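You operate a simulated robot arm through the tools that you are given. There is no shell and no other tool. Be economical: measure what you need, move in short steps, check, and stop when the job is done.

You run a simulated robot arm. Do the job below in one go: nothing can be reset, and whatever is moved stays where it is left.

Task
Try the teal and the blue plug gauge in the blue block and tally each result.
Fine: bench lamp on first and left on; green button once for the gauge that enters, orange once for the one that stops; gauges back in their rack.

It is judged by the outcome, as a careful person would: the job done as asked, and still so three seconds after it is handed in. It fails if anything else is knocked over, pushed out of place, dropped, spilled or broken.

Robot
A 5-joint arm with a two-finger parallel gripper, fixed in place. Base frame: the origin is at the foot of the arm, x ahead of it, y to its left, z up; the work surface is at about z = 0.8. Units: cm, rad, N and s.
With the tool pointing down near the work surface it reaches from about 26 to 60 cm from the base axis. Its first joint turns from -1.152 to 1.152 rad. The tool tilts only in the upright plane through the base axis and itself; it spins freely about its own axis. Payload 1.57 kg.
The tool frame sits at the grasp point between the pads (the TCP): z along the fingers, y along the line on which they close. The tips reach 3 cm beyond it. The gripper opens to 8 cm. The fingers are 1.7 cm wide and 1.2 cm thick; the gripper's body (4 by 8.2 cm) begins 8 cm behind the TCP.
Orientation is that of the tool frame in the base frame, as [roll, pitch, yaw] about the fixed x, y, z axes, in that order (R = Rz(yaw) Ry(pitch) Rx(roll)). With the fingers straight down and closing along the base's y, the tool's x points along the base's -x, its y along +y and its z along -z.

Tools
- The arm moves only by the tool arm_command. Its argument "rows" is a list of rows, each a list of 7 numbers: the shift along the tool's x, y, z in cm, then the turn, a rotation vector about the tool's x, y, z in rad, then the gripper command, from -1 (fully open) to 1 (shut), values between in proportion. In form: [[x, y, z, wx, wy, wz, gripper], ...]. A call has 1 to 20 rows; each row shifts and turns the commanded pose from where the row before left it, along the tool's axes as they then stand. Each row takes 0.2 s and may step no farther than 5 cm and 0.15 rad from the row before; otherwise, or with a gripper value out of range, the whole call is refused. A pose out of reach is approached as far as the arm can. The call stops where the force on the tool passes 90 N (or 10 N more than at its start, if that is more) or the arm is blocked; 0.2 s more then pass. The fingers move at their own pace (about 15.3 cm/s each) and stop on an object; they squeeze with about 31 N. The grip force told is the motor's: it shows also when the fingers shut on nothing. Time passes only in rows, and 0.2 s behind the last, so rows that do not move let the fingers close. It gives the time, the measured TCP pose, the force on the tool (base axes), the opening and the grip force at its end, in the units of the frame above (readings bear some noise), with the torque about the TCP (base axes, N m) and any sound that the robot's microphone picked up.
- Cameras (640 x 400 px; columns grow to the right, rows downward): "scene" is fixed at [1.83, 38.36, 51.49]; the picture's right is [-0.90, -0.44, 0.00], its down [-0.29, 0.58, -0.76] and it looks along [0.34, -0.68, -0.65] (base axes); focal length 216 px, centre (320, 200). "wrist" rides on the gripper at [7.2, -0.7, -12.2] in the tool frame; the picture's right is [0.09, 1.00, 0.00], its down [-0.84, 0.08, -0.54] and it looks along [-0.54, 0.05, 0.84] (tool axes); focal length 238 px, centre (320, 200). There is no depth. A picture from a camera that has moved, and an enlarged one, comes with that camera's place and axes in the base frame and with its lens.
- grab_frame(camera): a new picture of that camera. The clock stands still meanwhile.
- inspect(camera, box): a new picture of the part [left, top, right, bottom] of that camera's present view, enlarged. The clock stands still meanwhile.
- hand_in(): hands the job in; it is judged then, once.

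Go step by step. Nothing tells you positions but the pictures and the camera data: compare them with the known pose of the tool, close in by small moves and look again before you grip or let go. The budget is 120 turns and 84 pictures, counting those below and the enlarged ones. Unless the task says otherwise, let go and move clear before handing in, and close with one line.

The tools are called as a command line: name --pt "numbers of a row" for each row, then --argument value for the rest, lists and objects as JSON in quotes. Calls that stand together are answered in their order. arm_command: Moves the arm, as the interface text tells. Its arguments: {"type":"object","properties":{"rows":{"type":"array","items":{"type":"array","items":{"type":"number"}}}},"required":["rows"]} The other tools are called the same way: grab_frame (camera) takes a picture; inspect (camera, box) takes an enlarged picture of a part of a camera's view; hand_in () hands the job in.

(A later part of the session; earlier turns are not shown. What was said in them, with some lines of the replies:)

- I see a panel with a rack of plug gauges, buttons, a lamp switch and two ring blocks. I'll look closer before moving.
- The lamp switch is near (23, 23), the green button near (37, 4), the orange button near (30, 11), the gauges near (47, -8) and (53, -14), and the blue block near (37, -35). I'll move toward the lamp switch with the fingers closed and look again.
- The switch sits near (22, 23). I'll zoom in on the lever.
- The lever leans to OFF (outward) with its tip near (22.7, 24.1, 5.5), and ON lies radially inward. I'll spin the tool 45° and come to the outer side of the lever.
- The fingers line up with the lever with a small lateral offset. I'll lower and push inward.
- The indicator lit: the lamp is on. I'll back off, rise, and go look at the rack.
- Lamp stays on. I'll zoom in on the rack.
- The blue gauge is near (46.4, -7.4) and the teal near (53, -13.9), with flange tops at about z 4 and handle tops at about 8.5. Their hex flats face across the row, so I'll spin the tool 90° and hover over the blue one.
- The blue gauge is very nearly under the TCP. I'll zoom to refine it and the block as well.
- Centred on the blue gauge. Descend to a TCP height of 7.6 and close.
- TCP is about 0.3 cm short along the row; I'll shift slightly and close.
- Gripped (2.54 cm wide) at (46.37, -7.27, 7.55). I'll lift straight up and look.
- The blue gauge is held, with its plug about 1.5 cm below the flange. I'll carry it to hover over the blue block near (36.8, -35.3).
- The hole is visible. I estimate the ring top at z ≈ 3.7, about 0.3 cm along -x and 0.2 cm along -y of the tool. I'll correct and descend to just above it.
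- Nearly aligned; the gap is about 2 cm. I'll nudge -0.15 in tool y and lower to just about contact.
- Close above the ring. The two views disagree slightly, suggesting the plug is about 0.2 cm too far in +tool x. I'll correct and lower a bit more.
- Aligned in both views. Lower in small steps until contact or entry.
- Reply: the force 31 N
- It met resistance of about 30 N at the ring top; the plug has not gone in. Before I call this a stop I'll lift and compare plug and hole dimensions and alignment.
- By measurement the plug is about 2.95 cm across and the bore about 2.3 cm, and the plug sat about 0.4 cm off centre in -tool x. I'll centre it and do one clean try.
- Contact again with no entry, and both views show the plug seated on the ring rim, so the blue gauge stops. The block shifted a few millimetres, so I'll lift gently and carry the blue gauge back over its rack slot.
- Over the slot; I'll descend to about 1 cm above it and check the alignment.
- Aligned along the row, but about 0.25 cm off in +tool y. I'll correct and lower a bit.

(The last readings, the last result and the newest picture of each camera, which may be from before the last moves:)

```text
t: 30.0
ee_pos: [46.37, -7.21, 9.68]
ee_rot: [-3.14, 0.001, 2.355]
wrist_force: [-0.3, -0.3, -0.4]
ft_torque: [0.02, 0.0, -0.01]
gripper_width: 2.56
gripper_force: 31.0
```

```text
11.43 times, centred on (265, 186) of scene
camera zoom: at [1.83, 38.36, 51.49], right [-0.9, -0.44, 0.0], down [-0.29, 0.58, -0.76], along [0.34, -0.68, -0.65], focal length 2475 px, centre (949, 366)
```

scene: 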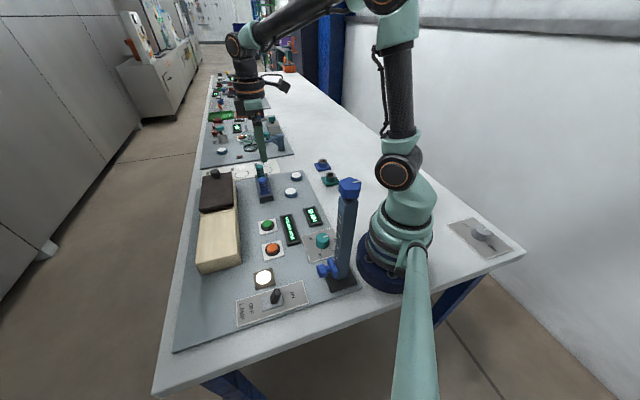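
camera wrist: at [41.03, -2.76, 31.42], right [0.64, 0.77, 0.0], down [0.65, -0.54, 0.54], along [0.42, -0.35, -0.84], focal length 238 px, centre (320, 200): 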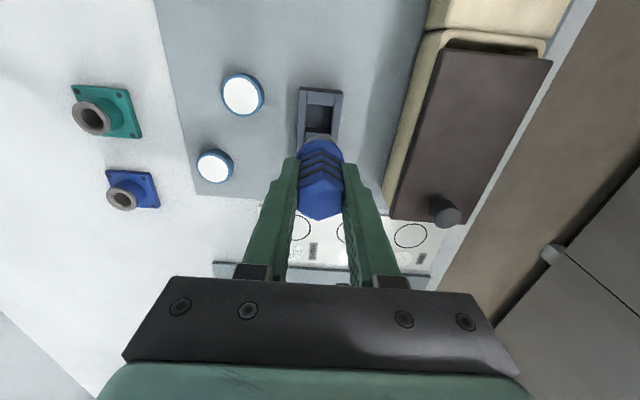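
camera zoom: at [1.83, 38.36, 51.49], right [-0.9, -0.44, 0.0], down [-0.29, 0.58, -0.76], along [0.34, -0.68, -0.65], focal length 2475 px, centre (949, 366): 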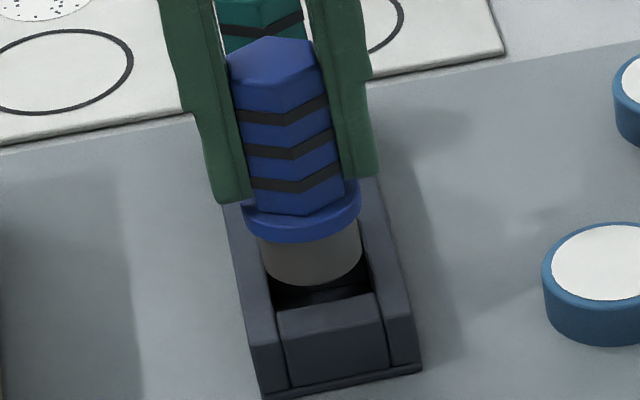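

Slight further correction, then lower into the slot, watching the force.

arm_command --pt "0 -0.12 0 0 0 0 1" --pt "0 0 0.4 0 0 0 1" --pt "0 0 0.3 0 0 0 1" --pt "0 0 0.2 0 0 0 1" --pt "0 0 0 0 0 0 1"

inspect --camera "wrist" --box '[270, 95, 370, 155]'

inspect --camera "scene" --box '[245, 168, 285, 203]'

```text
t: 31.2
ee_pos: [46.3, -7.44, 8.97]
ee_rot: [3.14, 0.003, 2.356]
wrist_force: [5.7, 2.1, 5.7]
ft_torque: [0.19, -0.23, -0.06]
gripper_width: 2.55
gripper_force: 31.4
```

```text
6.40 times, centred on (320, 125) of wrist
camera zoom: at [40.76, -2.84, 21.08], right [0.64, 0.77, 0.0], down [0.64, -0.54, 0.55], along [0.42, -0.35, -0.84], focal length 1525 px, centre (320, 680)
```

zoom: 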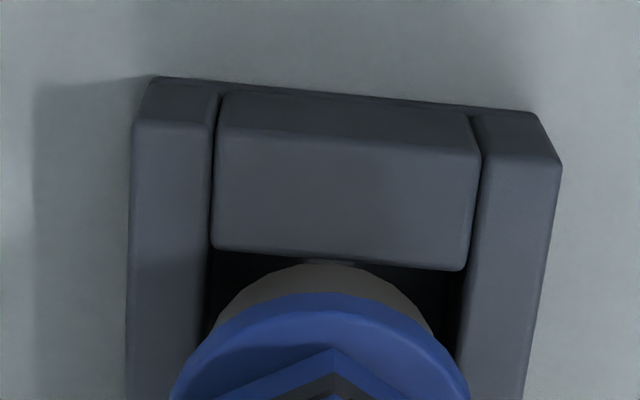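

```text
11.43 times, centred on (265, 186) of scene
camera zoom: at [1.83, 38.36, 51.49], right [-0.9, -0.44, 0.0], down [-0.29, 0.58, -0.76], along [0.34, -0.68, -0.65], focal length 2475 px, centre (949, 366)
```

zoom: 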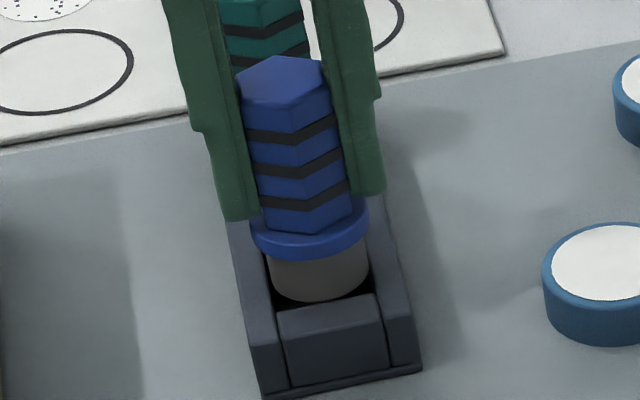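

Light contact on the slot's near and -y walls; I'll ease back slightly and continue down.

arm_command --pt "-0.12 0.07 -0.1 0 0 0 1" --pt "0 0 0.2 0 0 0 1" --pt "0 0 0.3 0 0 0 1" --pt "0 0 0.2 0 0 0 1" --pt "0 0 0 0 0 0 1"

inspect --camera "wrist" --box '[270, 95, 370, 155]'

inspect --camera "scene" --box '[245, 168, 285, 203]'

```text
t: 32.4
ee_pos: [46.24, -7.41, 8.42]
ee_rot: [-3.141, 0.001, 2.357]
wrist_force: [6.1, 3.4, 1.7]
ft_torque: [0.14, -0.29, -0.01]
gripper_width: 2.54
gripper_force: 30.7
```

```text
6.40 times, centred on (320, 125) of wrist
camera zoom: at [40.83, -2.87, 20.51], right [0.64, 0.77, 0.0], down [0.65, -0.54, 0.54], along [0.42, -0.35, -0.84], focal length 1525 px, centre (320, 680)
```

zoom: 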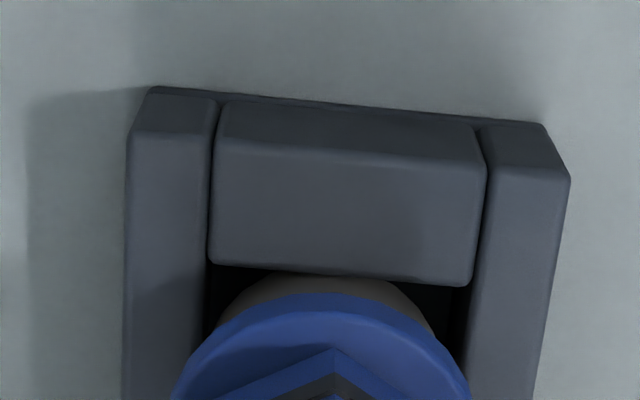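

```text
11.43 times, centred on (265, 186) of scene
camera zoom: at [1.83, 38.36, 51.49], right [-0.9, -0.44, 0.0], down [-0.29, 0.58, -0.76], along [0.34, -0.68, -0.65], focal length 2475 px, centre (949, 366)
```

zoom: 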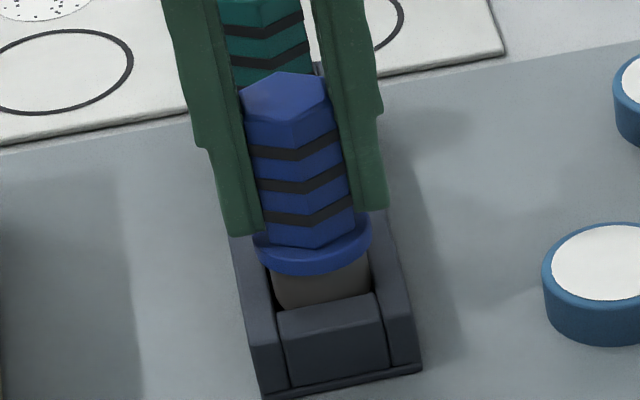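

The plug is in the slot. I'll relieve the side force and go on down to seating.

arm_command --pt "0 0.08 0.1 0 0 0 1" --pt "0 0 0.25 0 0 0 1" --pt "0 0 0.25 0 0 0 1" --pt "0 0 0.2 0 0 0 1" --pt "0 0 0.15 0 0 0 1" --pt "0 0 0 0 0 0 1"

inspect --camera "scene" --box '[245, 168, 285, 203]'

```text
t: 33.8
ee_pos: [46.15, -7.52, 7.37]
ee_rot: [-3.142, 0.001, 2.355]
wrist_force: [4.7, -1.6, -0.3]
ft_torque: [-0.1, -0.24, 0.0]
gripper_width: 2.58
gripper_force: 31.0
```

```text
11.43 times, centred on (265, 186) of scene
camera zoom: at [1.83, 38.36, 51.49], right [-0.9, -0.44, 0.0], down [-0.29, 0.58, -0.76], along [0.34, -0.68, -0.65], focal length 2475 px, centre (949, 366)
```

zoom: 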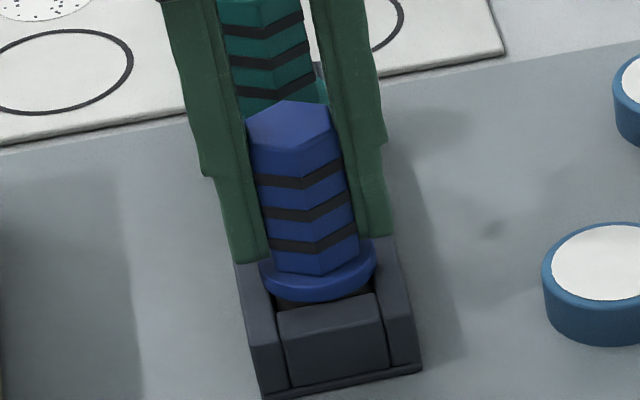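

Almost seated; I'll lower the last bit, release, and rise.

arm_command --pt "0 0 0.15 0 0 0 1" --pt "0 0 0 0 0 0 1" --pt "0 0 0 0 0 0 0.0" --pt "0 0 0 0 0 0 -0.3" --pt "0 0 0 0 0 0 -0.3" --pt "0 0 -1.5 0 0 0 -0.3" --pt "0 0 -3 0 0 0 -0.3" --pt "0 0 -4 0 0 0 -0.5" --pt "0 0 0 0 0 0 -0.5"

grab_frame --camera "wrist"

inspect --camera "scene" --box '[240, 150, 340, 210]'

```text
t: 35.8
ee_pos: [46.44, -7.63, 15.87]
ee_rot: [-3.141, 0.001, 2.356]
wrist_force: [-0.7, 0.4, -0.4]
ft_torque: [-0.03, 0.0, 0.0]
gripper_width: 5.99
gripper_force: 0.0
```

```text
33 pictures are left
camera wrist: at [41.08, -3.01, 27.96], right [0.64, 0.77, 0.0], down [0.65, -0.54, 0.54], along [0.42, -0.35, -0.84], focal length 238 px, centre (320, 200)
```

wrist: 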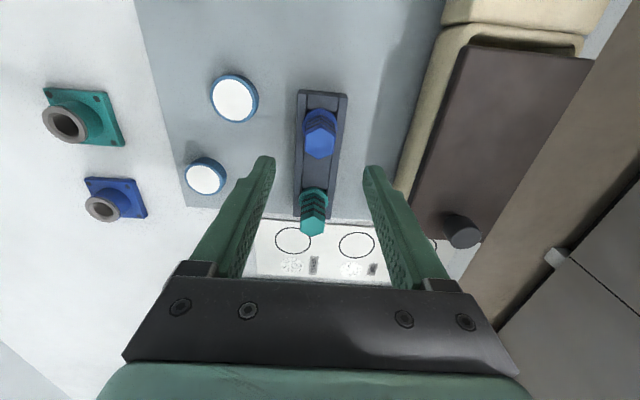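

```text
6.40 times, centred on (290, 180) of scene
camera zoom: at [1.83, 38.36, 51.49], right [-0.9, -0.44, 0.0], down [-0.29, 0.58, -0.76], along [0.34, -0.68, -0.65], focal length 1386 px, centre (512, 328)
```

zoom: 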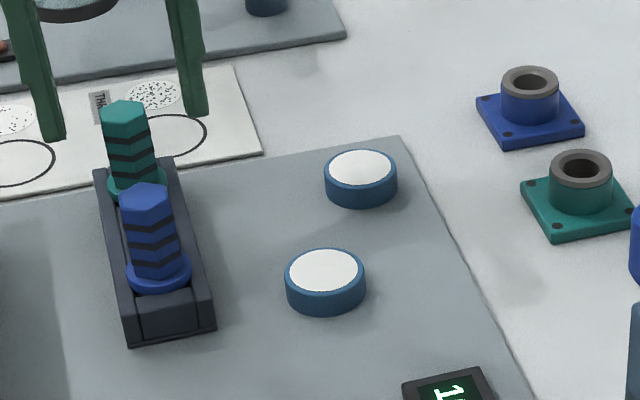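

Blue is back in its slot. Next I'll hover over the teal gauge, about 8.7 cm further along the rack.

arm_command --pt "-2.9 0 0 0 0 0 -0.5" --pt "-2.9 0 0 0 0 0 -0.5" --pt "-2.9 0 0 0 0 0 -0.3" --pt "0 0 0 0 0 0 -0.3"

grab_frame --camera "wrist"

```text
t: 36.8
ee_pos: [52.6, -13.77, 15.77]
ee_rot: [-3.141, 0.0, 2.357]
wrist_force: [0.7, 0.5, 0.2]
ft_torque: [0.03, 0.01, 0.0]
gripper_width: 5.21
gripper_force: 0.1
```

```text
31 pictures are left
camera wrist: at [47.09, -9.1, 27.93], right [0.64, 0.77, 0.0], down [0.65, -0.54, 0.54], along [0.42, -0.35, -0.84], focal length 238 px, centre (320, 200)
```

wrist: 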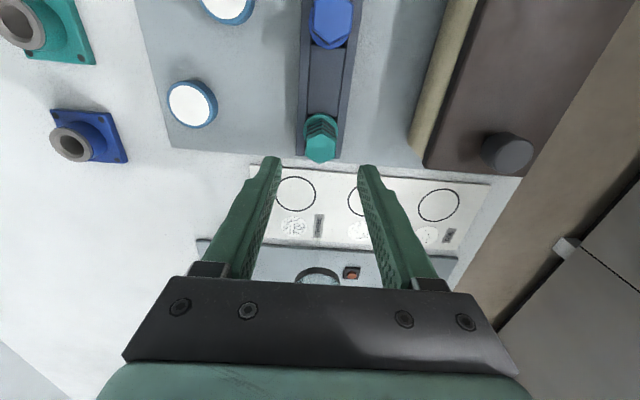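

Well centred on the teal. Descend and grip.

arm_command --pt "-0.1 0 3 0 0 0 -0.3" --pt "0 0 3 0 0 0 -0.3" --pt "0 0 1.5 0 0 0 -0.3" --pt "0 0 0.6 0 0 0 -0.3" --pt "0 0 0 0 0 0 -0.3"

inspect --camera "scene" --box '[235, 150, 295, 190]'

inspect --camera "wrist" --box '[240, 110, 400, 210]'

```text
t: 38.0
ee_pos: [52.66, -13.98, 7.71]
ee_rot: [3.141, -0.002, 2.356]
wrist_force: [0.2, -0.2, 0.2]
ft_torque: [0.01, 0.02, -0.02]
gripper_width: 5.22
gripper_force: 0.1
```

```text
10.00 times, centred on (265, 170) of scene
camera zoom: at [1.83, 38.36, 51.49], right [-0.9, -0.44, 0.0], down [-0.29, 0.58, -0.76], along [0.34, -0.68, -0.65], focal length 2165 px, centre (870, 500)
```

zoom: 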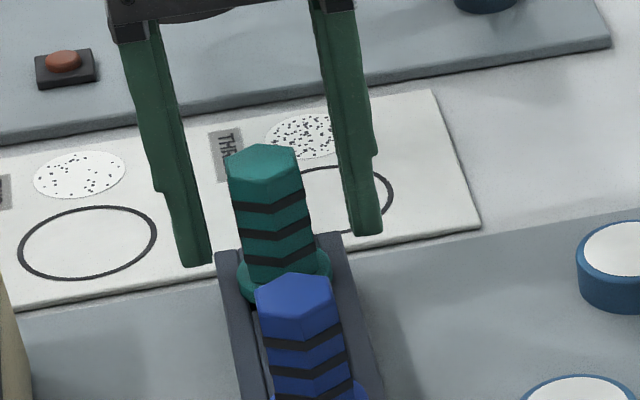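

```text
4.00 times, centred on (320, 160) of wrist
camera zoom: at [47.18, -9.35, 19.88], right [0.64, 0.77, 0.0], down [0.65, -0.54, 0.54], along [0.42, -0.35, -0.84], focal length 953 px, centre (320, 360)
```

zoom: 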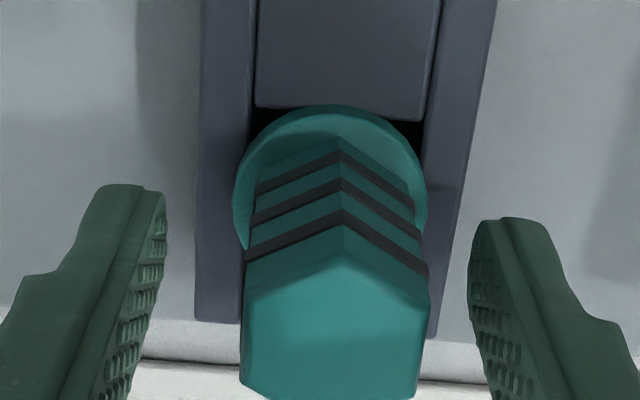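

The teal is about 0.2 cm toward +tool y and slightly +x. I'll adjust, close, then lift.

arm_command --pt "0.3 0.2 0 0 0 0 -0.3" --pt "0 0 0 0 0 0 0.0" --pt "0 0 0 0 0 0 0.4" --pt "0 0 0 0 0 0 1" --pt "0 0 0 0 0 0 1" --pt "0 0 0 0 0 0 1"

inspect --camera "wrist" --box '[240, 110, 400, 210]'

```text
t: 39.4
ee_pos: [52.41, -13.53, 7.74]
ee_rot: [-3.141, 0.0, 2.356]
wrist_force: [-1.2, 0.8, -0.2]
ft_torque: [-0.03, 0.0, 0.0]
gripper_width: 2.56
gripper_force: 31.0
```

```text
4.00 times, centred on (320, 160) of wrist
camera zoom: at [47.06, -8.95, 19.87], right [0.64, 0.77, 0.0], down [0.65, -0.54, 0.54], along [0.42, -0.35, -0.84], focal length 953 px, centre (320, 360)
```

zoom: 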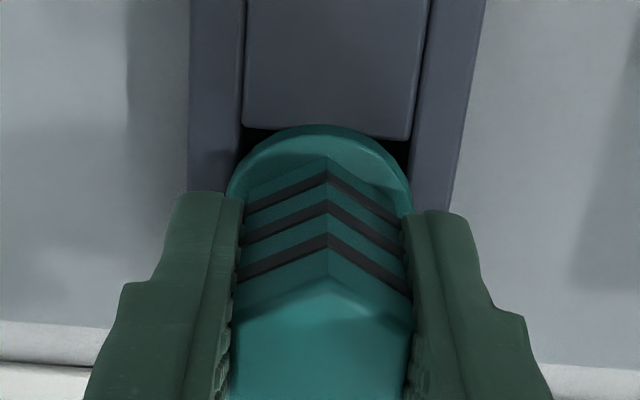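

Teal gripped cleanly at (52.4, -13.5, 7.7). Lift and carry to above the blue block.

arm_command --pt "0 0 -0.5 0 0 0 1" --pt "0 0 -1 0 0 0 1" --pt "0 0 -2 0 0 0 1" --pt "0 0 -3 0 0 0 1" --pt "0 0 -3.5 0 0 0 1" --pt "-0.3 -1.9 0 0 0 0 1" --pt "-0.64 -3.8 0 0 0 0 1" --pt "-0.64 -3.8 0 0 0 0 1" --pt "-0.64 -3.8 0 0 0 0 1" --pt "-0.64 -3.8 0 0 0 0 1" --pt "-0.64 -3.8 0 0 0 0 1" --pt "-0.64 -3.8 0 0 0 0 1" --pt "-0.29 -1.9 0 0 0 0 1" --pt "0 0 0 0 0 0 1"

inspect --camera "wrist" --box '[270, 80, 370, 140]'

inspect --camera "scene" --box '[295, 120, 359, 160]'

```text
t: 42.4
ee_pos: [36.93, -35.07, 17.68]
ee_rot: [-3.14, 0.0, 2.355]
wrist_force: [-0.2, 0.7, 0.1]
ft_torque: [-0.01, 0.0, -0.01]
gripper_width: 2.59
gripper_force: 30.7
```

```text
6.40 times, centred on (320, 110) of wrist
camera zoom: at [31.43, -30.43, 29.82], right [0.64, 0.77, 0.0], down [0.65, -0.54, 0.54], along [0.42, -0.35, -0.84], focal length 1525 px, centre (320, 776)
```

zoom: 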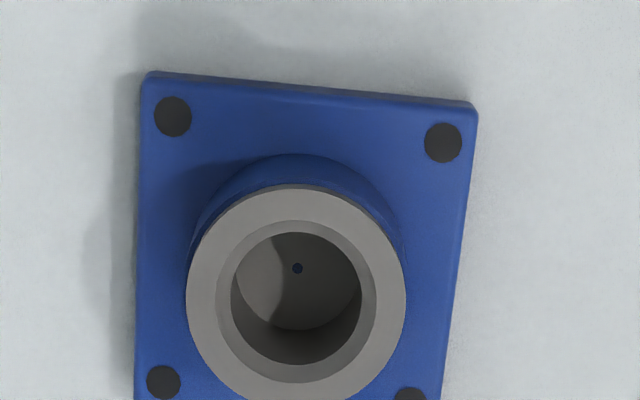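

```text
10.00 times, centred on (327, 140) of scene
camera zoom: at [1.83, 38.36, 51.5], right [-0.9, -0.44, 0.0], down [-0.29, 0.58, -0.76], along [0.33, -0.68, -0.65], focal length 2165 px, centre (250, 800)
```

zoom: 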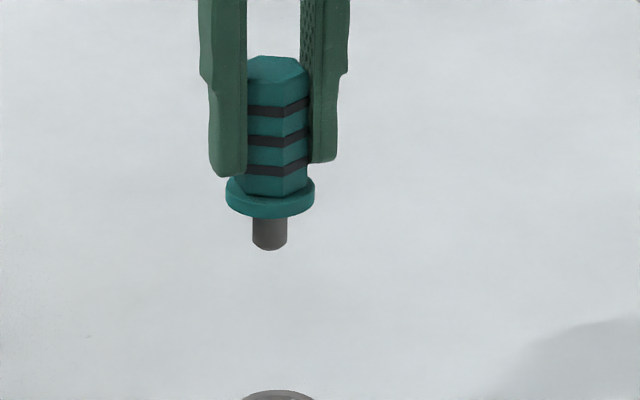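

The teal plug is about 1.4 cm, clearly thinner than the bore. I'll correct -0.45 in tool y and descend to just above the ring.

arm_command --pt "0.04 -0.45 2 0 0 0 1" --pt "0 0 3 0 0 0 1" --pt "0 0 2 0 0 0 1" --pt "0 0 0.5 0 0 0 1" --pt "0 0 0 0 0 0 1"

inspect --camera "scene" --box '[295, 137, 359, 177]'

inspect --camera "wrist" --box '[270, 105, 370, 165]'

```text
t: 43.6
ee_pos: [36.52, -35.51, 10.12]
ee_rot: [-3.14, 0.0, 2.357]
wrist_force: [-0.7, -0.4, -0.6]
ft_torque: [0.01, 0.01, 0.01]
gripper_width: 2.57
gripper_force: 30.5
```

```text
10.00 times, centred on (327, 157) of scene
camera zoom: at [1.83, 38.36, 51.5], right [-0.9, -0.44, 0.0], down [-0.29, 0.58, -0.76], along [0.34, -0.68, -0.65], focal length 2165 px, centre (250, 630)
```

zoom: 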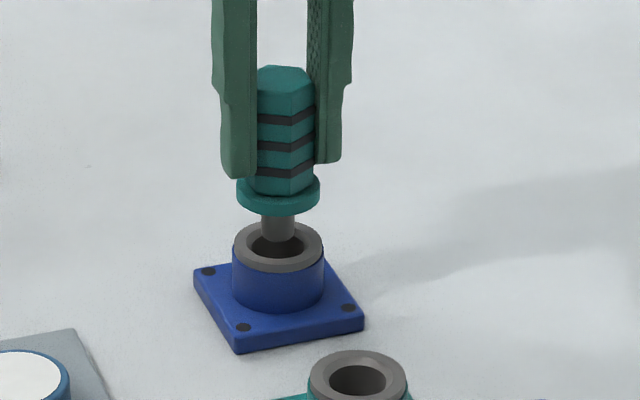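

```text
6.40 times, centred on (320, 135) of wrist
camera zoom: at [31.16, -30.77, 22.19], right [0.64, 0.77, 0.0], down [0.65, -0.54, 0.54], along [0.42, -0.35, -0.84], focal length 1525 px, centre (320, 616)
```

zoom: 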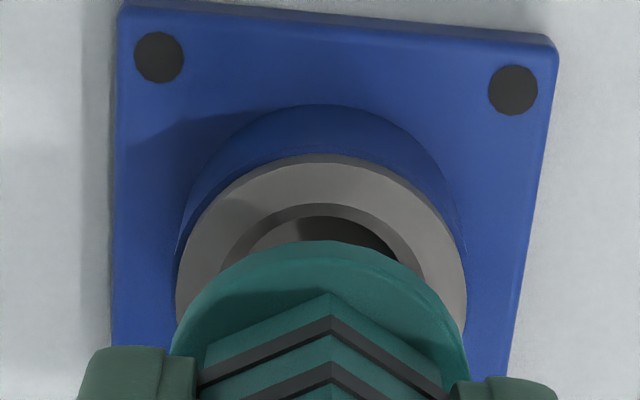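

Aligned in both views. Lower slowly into the bore.

arm_command --pt "0 0 0.5 0 0 0 1" --pt "0 0 0.4 0 0 0 1" --pt "0 0 0.4 0 0 0 1" --pt "0 0 0.3 0 0 0 1" --pt "0 0 0.2 0 0 0 1" --pt "0 0 0 0 0 0 1"

inspect --camera "scene" --box '[295, 137, 359, 177]'

```text
t: 45.0
ee_pos: [36.52, -35.55, 8.26]
ee_rot: [3.142, -0.001, 2.356]
wrist_force: [0.5, 0.2, -0.4]
ft_torque: [0.03, 0.01, -0.01]
gripper_width: 2.57
gripper_force: 30.8
```

```text
10.00 times, centred on (327, 157) of scene
camera zoom: at [1.83, 38.36, 51.5], right [-0.9, -0.44, 0.0], down [-0.29, 0.58, -0.76], along [0.34, -0.68, -0.65], focal length 2165 px, centre (250, 630)
```

zoom: 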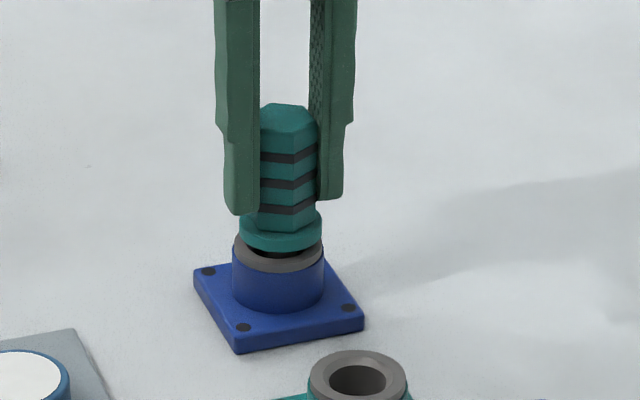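

Teal entered freely with no force. I'll seat the last bit, then lift and return it above its slot.

arm_command --pt "0 0 0.2 0 0 0 1" --pt "0 0 0 0 0 0 1" --pt "0 0 -0.8 0 0 0 1" --pt "0 0 -2 0 0 0 1" --pt "0 0 -3.2 0 0 0 1" --pt "0 0 -3.5 0 0 0 1" --pt "0.3 1.9 0 0 0 0 1" --pt "0.63 3.87 0 0 0 0 1" --pt "0.63 3.87 0 0 0 0 1" --pt "0.63 3.87 0 0 0 0 1" --pt "0.63 3.87 0 0 0 0 1" --pt "0.63 3.87 0 0 0 0 1" --pt "0.63 3.87 0 0 0 0 1" --pt "0.31 1.93 0 0 0 0 1" --pt "0 0 2.5 0 0 0 1" --pt "0 0 2.5 0 0 0 1" --pt "0 0 2.5 0 0 0 1" --pt "0 0 0 0 0 0 1"

inspect --camera "scene" --box '[235, 150, 299, 190]'

inspect --camera "wrist" --box '[270, 95, 370, 155]'

```text
t: 48.8
ee_pos: [52.3, -13.33, 9.99]
ee_rot: [-3.142, 0.0, 2.356]
wrist_force: [-0.4, 0.0, -1.9]
ft_torque: [-0.01, 0.02, 0.03]
gripper_width: 2.56
gripper_force: 31.0
```

```text
10.00 times, centred on (267, 170) of scene
camera zoom: at [1.83, 38.36, 51.49], right [-0.9, -0.44, 0.0], down [-0.29, 0.58, -0.76], along [0.34, -0.68, -0.65], focal length 2165 px, centre (850, 500)
```

zoom: 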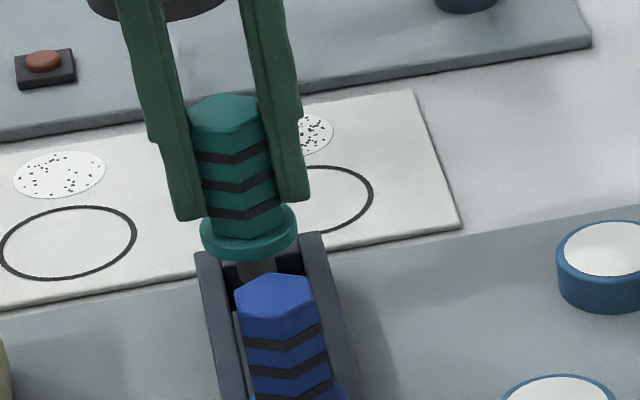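

```text
6.40 times, centred on (320, 125) of wrist
camera zoom: at [47.07, -8.66, 22.11], right [0.64, 0.77, 0.0], down [0.65, -0.54, 0.54], along [0.42, -0.35, -0.84], focal length 1525 px, centre (320, 680)
```

zoom: 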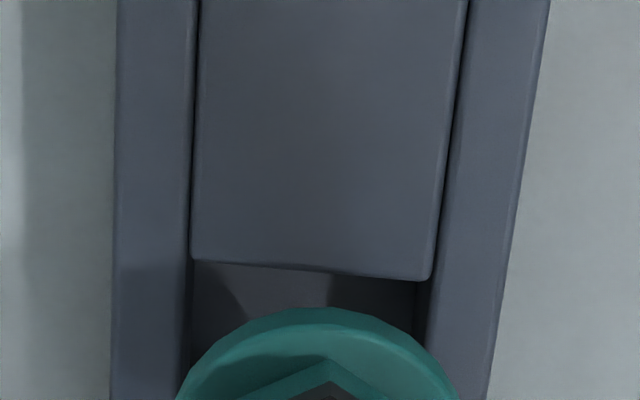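

Slightly +y; correct by -0.15 and lower to seating.

arm_command --pt "0 -0.15 0.4 0 0 0 1" --pt "0 0 0.6 0 0 0 1" --pt "0 0 0.6 0 0 0 1" --pt "0 0 0.4 0 0 0 1" --pt "0 0 0.3 0 0 0 1" --pt "0 0 0 0 0 0 1"

inspect --camera "scene" --box '[235, 150, 299, 190]'

inspect --camera "wrist" --box '[240, 110, 400, 210]'

```text
t: 50.2
ee_pos: [52.2, -13.31, 7.82]
ee_rot: [-3.141, -0.001, 2.356]
wrist_force: [1.1, 0.5, -1.3]
ft_torque: [0.02, 0.01, 0.02]
gripper_width: 2.53
gripper_force: 31.4
```

```text
10.00 times, centred on (267, 170) of scene
camera zoom: at [1.83, 38.36, 51.49], right [-0.9, -0.44, 0.0], down [-0.29, 0.58, -0.76], along [0.34, -0.68, -0.65], focal length 2165 px, centre (850, 500)
```

zoom: 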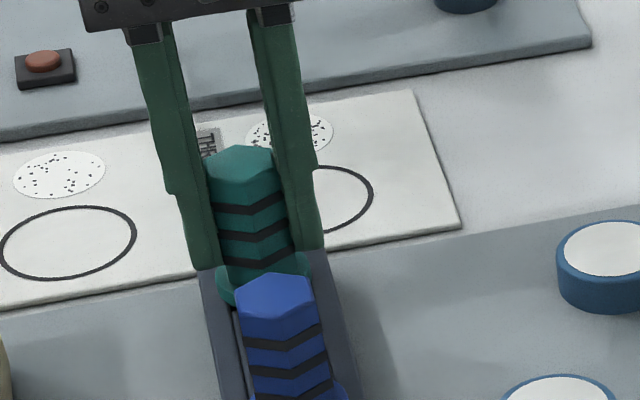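

```text
4.00 times, centred on (320, 160) of wrist
camera zoom: at [46.92, -8.75, 19.94], right [0.64, 0.77, 0.0], down [0.65, -0.54, 0.54], along [0.42, -0.35, -0.84], focal length 953 px, centre (320, 360)
```

zoom: 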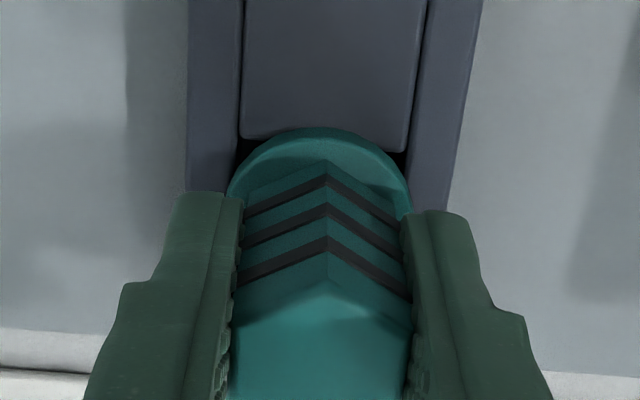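

Matches the original grip view within about 0.2 cm. I'll nudge -0.15 in x, seat, release and rise.

arm_command --pt "-0.15 0 0 0 0 0 1" --pt "0 0 0.15 0 0 0 1" --pt "0 0 0 0 0 0 1" --pt "0 0 0 0 0 0 0.0" --pt "0 0 0 0 0 0 -0.3" --pt "0 0 0 0 0 0 -0.3" --pt "0 0 -1.5 0 0 0 -0.3" --pt "0 0 -3 0 0 0 -0.3" --pt "0 0 -5 0 0 0 -0.3" --pt "0 0 -3 0 0 0 1" --pt "0 0 0 0 0 0 1"

inspect --camera "scene" --box '[235, 130, 363, 210]'

```text
t: 52.6
ee_pos: [52.37, -13.64, 20.03]
ee_rot: [3.142, 0.0, 2.355]
wrist_force: [0.6, -0.3, -0.4]
ft_torque: [0.02, 0.0, 0.0]
gripper_width: 0.0
gripper_force: 21.3
```

```text
5.00 times, centred on (299, 170) of scene
camera zoom: at [1.83, 38.36, 51.49], right [-0.9, -0.44, 0.0], down [-0.29, 0.58, -0.76], along [0.34, -0.68, -0.65], focal length 1083 px, centre (425, 350)
```

zoom: 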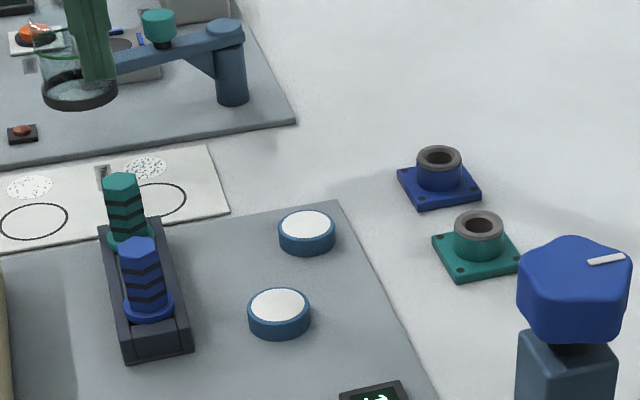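

Both gauges are back in the rack. With the fingers closed I'll go hover over the green button.

arm_command --pt "3.97 0.26 0 0 0 0 1" --pt "3.97 0.26 0 0 0 0 1" --pt "3.97 0.26 0 0 0 0 1" --pt "3.97 0.26 0 0 0 0 1" --pt "3.97 0.26 0 0 0 0 1" --pt "3.97 0.26 0 0 0 0 1" --pt "0 0 4 0 0 0 1" --pt "0 0 0 0 0 0 1"

grab_frame --camera "wrist"

inspect --camera "scene" --box '[220, 200, 340, 280]'

```text
t: 54.4
ee_pos: [36.5, 4.41, 16.02]
ee_rot: [3.141, 0.0, 2.356]
wrist_force: [-0.3, 0.2, 0.2]
ft_torque: [-0.01, 0.01, -0.02]
gripper_width: 0.0
gripper_force: 21.4
```

```text
17 pictures are left
camera wrist: at [31.1, 9.07, 28.13], right [0.64, 0.77, 0.0], down [0.65, -0.54, 0.54], along [0.42, -0.35, -0.84], focal length 238 px, centre (320, 200)
```

wrist: 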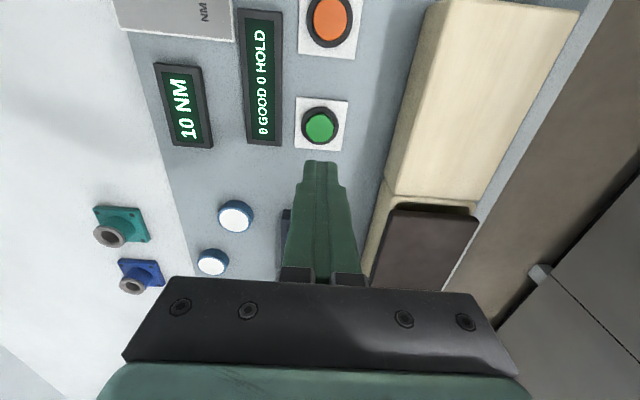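

```text
5.00 times, centred on (280, 240) of scene
camera zoom: at [1.83, 38.36, 51.49], right [-0.9, -0.44, 0.0], down [-0.29, 0.58, -0.76], along [0.34, -0.68, -0.65], focal length 1083 px, centre (520, 0)
```

zoom: 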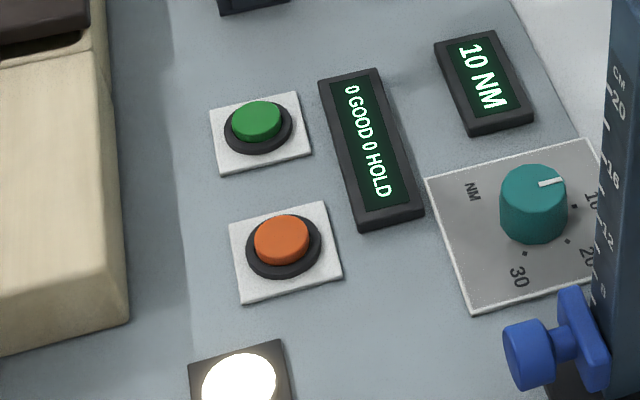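

The green button is under the tool, about 0.25 cm toward +x. I'll descend to just above the cap.

arm_command --pt "0.25 0 3 0 0 0 1" --pt "0 0 3.5 0 0 0 1" --pt "0 0 2.5 0 0 0 1" --pt "0 0 0.5 0 0 0 1" --pt "0 0 0 0 0 0 1"

inspect --camera "scene" --box '[240, 205, 304, 245]'

```text
t: 55.6
ee_pos: [36.52, 4.66, 6.51]
ee_rot: [3.142, 0.0, 2.356]
wrist_force: [0.0, -0.1, -0.2]
ft_torque: [0.0, 0.01, 0.0]
gripper_width: 0.01
gripper_force: 21.5
```

```text
10.00 times, centred on (272, 225) of scene
camera zoom: at [1.83, 38.36, 51.49], right [-0.9, -0.44, 0.0], down [-0.29, 0.58, -0.76], along [0.34, -0.68, -0.65], focal length 2165 px, centre (800, -50)
```

zoom: 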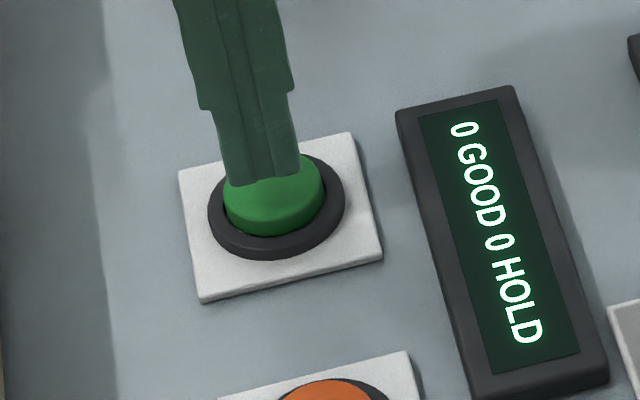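

Just above the cap and well centred. Press in small steps.

arm_command --pt "0 0 0.3 0 0 0 1" --pt "0 0 0.2 0 0 0 1" --pt "0 0 0.2 0 0 0 1" --pt "0 0 0.2 0 0 0 1"

inspect --camera "scene" --box '[240, 205, 304, 245]'

```text
t: 56.6
ee_pos: [36.58, 4.56, 5.77]
ee_rot: [3.141, 0.0, 2.356]
wrist_force: [0.4, 0.1, 0.4]
ft_torque: [-0.01, 0.06, -0.03]
gripper_width: 0.02
gripper_force: 21.5
```

```text
10.00 times, centred on (272, 225) of scene
camera zoom: at [1.83, 38.36, 51.49], right [-0.9, -0.44, 0.0], down [-0.29, 0.58, -0.76], along [0.34, -0.68, -0.65], focal length 2165 px, centre (800, -50)
```

zoom: 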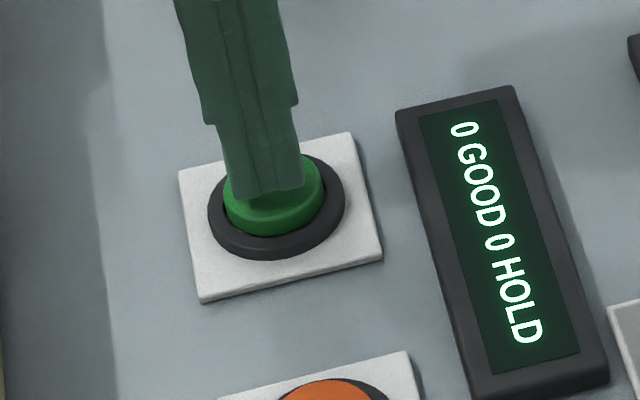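

Nearly touching; continue in 0.15 steps.

arm_command --pt "0 0 0.15 0 0 0 1" --pt "0 0 0.15 0 0 0 1" --pt "0 0 0.1 0 0 0 1"

```text
t: 57.4
ee_pos: [36.63, 4.61, 5.39]
ee_rot: [3.141, 0.0, 2.355]
wrist_force: [0.4, 0.2, 0.2]
ft_torque: [0.01, 0.0, -0.02]
gripper_width: 0.0
gripper_force: 21.5
```

arm_command --pt "0 0 0.15 0 0 0 1" --pt "0 0 0.1 0 0 0 1"

inspect --camera "scene" --box '[240, 205, 304, 245]'

```text
t: 58.0
ee_pos: [36.51, 4.65, 5.19]
ee_rot: [3.141, 0.0, 2.357]
wrist_force: [-2.0, 0.7, 2.3]
ft_torque: [-0.01, -0.01, 0.04]
gripper_width: 0.0
gripper_force: 21.5
heard: click
```

```text
10.00 times, centred on (272, 225) of scene
camera zoom: at [1.83, 38.36, 51.49], right [-0.9, -0.44, 0.0], down [-0.29, 0.58, -0.76], along [0.34, -0.68, -0.65], focal length 2165 px, centre (800, -50)
```

zoom: 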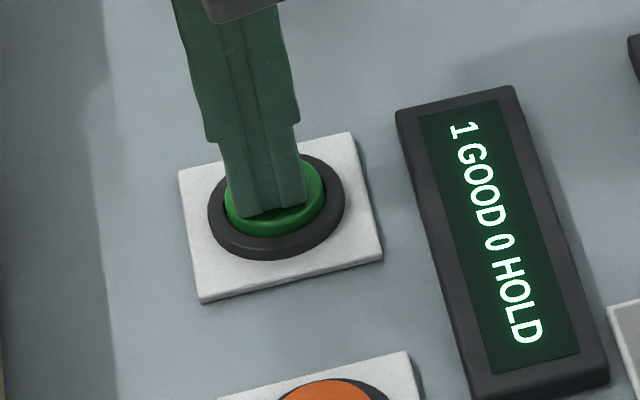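

Click; the tally shows 1 GOOD. Rise and move 9 cm to the orange button.

arm_command --pt "0 0 -2 0 0 0 1" --pt "0 0 -4 0 0 0 1" --pt "3 0 0 0 0 0 1" --pt "3 0 0 0 0 0 1" --pt "3 0 0 0 0 0 1" --pt "0 0 2.5 0 0 0 1" --pt "0 0 2 0 0 0 1" --pt "0 0 0 0 0 0 1"

inspect --camera "scene" --box '[240, 225, 304, 265]'

grab_frame --camera "wrist"

```text
t: 59.8
ee_pos: [30.32, 10.93, 6.73]
ee_rot: [3.141, -0.001, 2.356]
wrist_force: [0.6, -0.4, -0.3]
ft_torque: [0.02, 0.01, -0.03]
gripper_width: 0.0
gripper_force: 21.6
```

```text
10.00 times, centred on (272, 245) of scene
camera zoom: at [1.83, 38.36, 51.49], right [-0.9, -0.44, 0.0], down [-0.29, 0.58, -0.76], along [0.34, -0.68, -0.65], focal length 2165 px, centre (800, -250)
```

zoom: 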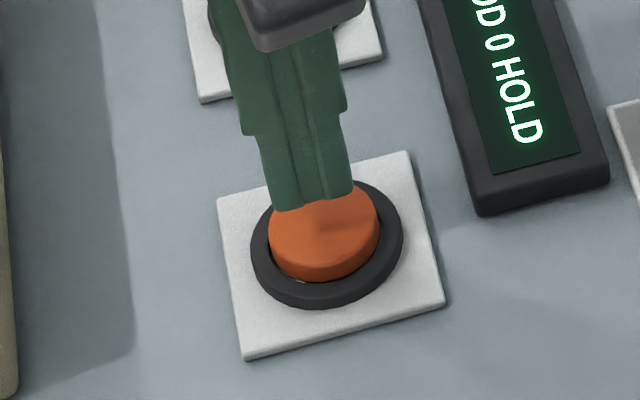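

```text
11 pictures are left
camera wrist: at [24.77, 15.51, 18.77], right [0.64, 0.77, 0.0], down [0.65, -0.54, 0.54], along [0.42, -0.35, -0.84], focal length 238 px, centre (320, 200)
```

wrist: 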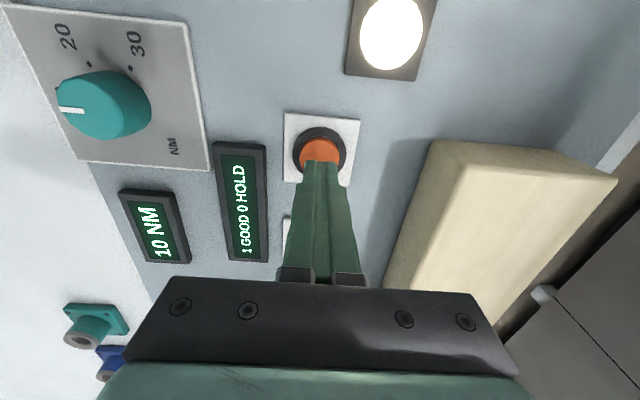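

Over the orange cap. Lower toward it in small steps.

arm_command --pt "0 0 0.5 0 0 0 1" --pt "0 0 0.4 0 0 0 1" --pt "0 0 0.2 0 0 0 1" --pt "0 0 0.15 0 0 0 1"

```text
t: 60.8
ee_pos: [30.2, 10.85, 5.29]
ee_rot: [3.141, -0.001, 2.356]
wrist_force: [-0.7, 1.1, 0.1]
ft_torque: [-0.02, -0.03, -0.03]
gripper_width: 0.0
gripper_force: 20.9
```

arm_command --pt "0 0 0.12 0 0 0 1" --pt "0 0 0.12 0 0 0 1"

```text
t: 61.4
ee_pos: [30.27, 10.92, 5.12]
ee_rot: [3.14, 0.001, 2.356]
wrist_force: [-0.6, 1.4, 2.9]
ft_torque: [0.04, 0.0, -0.03]
gripper_width: 0.0
gripper_force: 21.0
heard: click
```

A click was heard on orange. I'll rise clear and check everything.

arm_command --pt "0 0 -2 0 0 0 1" --pt "0 0 -4 0 0 0 1" --pt "0 0 -5 0 0 0 1" --pt "-3 0 -4 0 0 0 1" --pt "-3 0 -3 0 0 0 0" --pt "0 0 0 0 0 0 0"

grab_frame --camera "wrist"

inspect --camera "scene" --box '[220, 140, 380, 320]'

```text
t: 62.8
ee_pos: [34.34, 6.38, 22.95]
ee_rot: [3.14, 0.0, 2.357]
wrist_force: [0.3, 0.0, 0.4]
ft_torque: [-0.02, 0.01, 0.0]
gripper_width: 4.02
gripper_force: 0.1
```

```text
10 pictures are left
camera wrist: at [28.89, 11.07, 35.1], right [0.64, 0.77, 0.0], down [0.65, -0.54, 0.54], along [0.42, -0.35, -0.84], focal length 238 px, centre (320, 200)
```

wrist: 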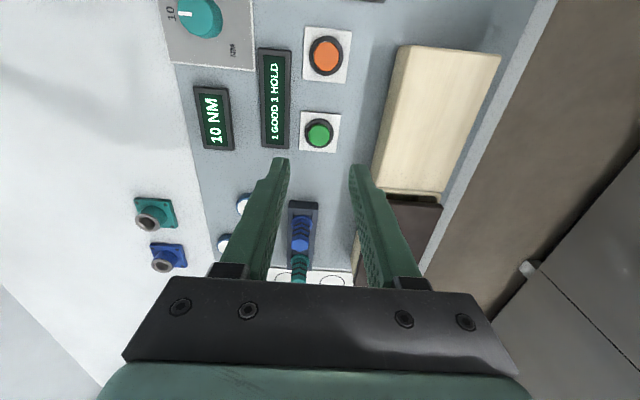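

```text
2.22 times, centred on (300, 230) of scene
camera zoom: at [1.83, 38.36, 51.49], right [-0.9, -0.44, 0.0], down [-0.29, 0.58, -0.76], along [0.34, -0.68, -0.65], focal length 481 px, centre (364, 133)
```

zoom: 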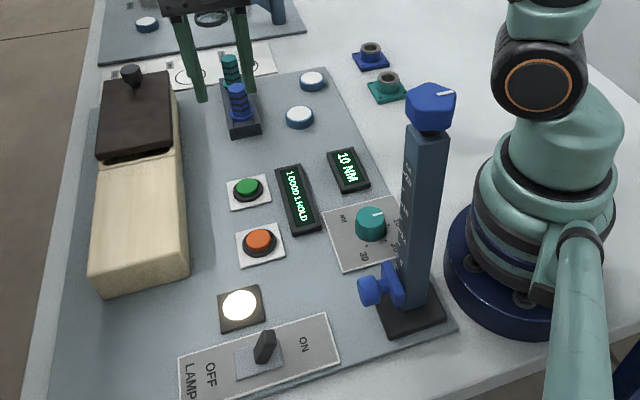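

The display reads 1 GOOD 1 HOLD, the lamp is on, both gauges are in the rack and the arm is clear. I'll hand in.

hand_in

```text
The job is handed in.
```

The teal gauge entered the blue block and the blue gauge stopped at its rim. The tally reads 1 GOOD 1 HOLD, both gauges are back in their rack and the lamp is still on, but the first try with the blue gauge pushed the block a few millimetres and I left it there.
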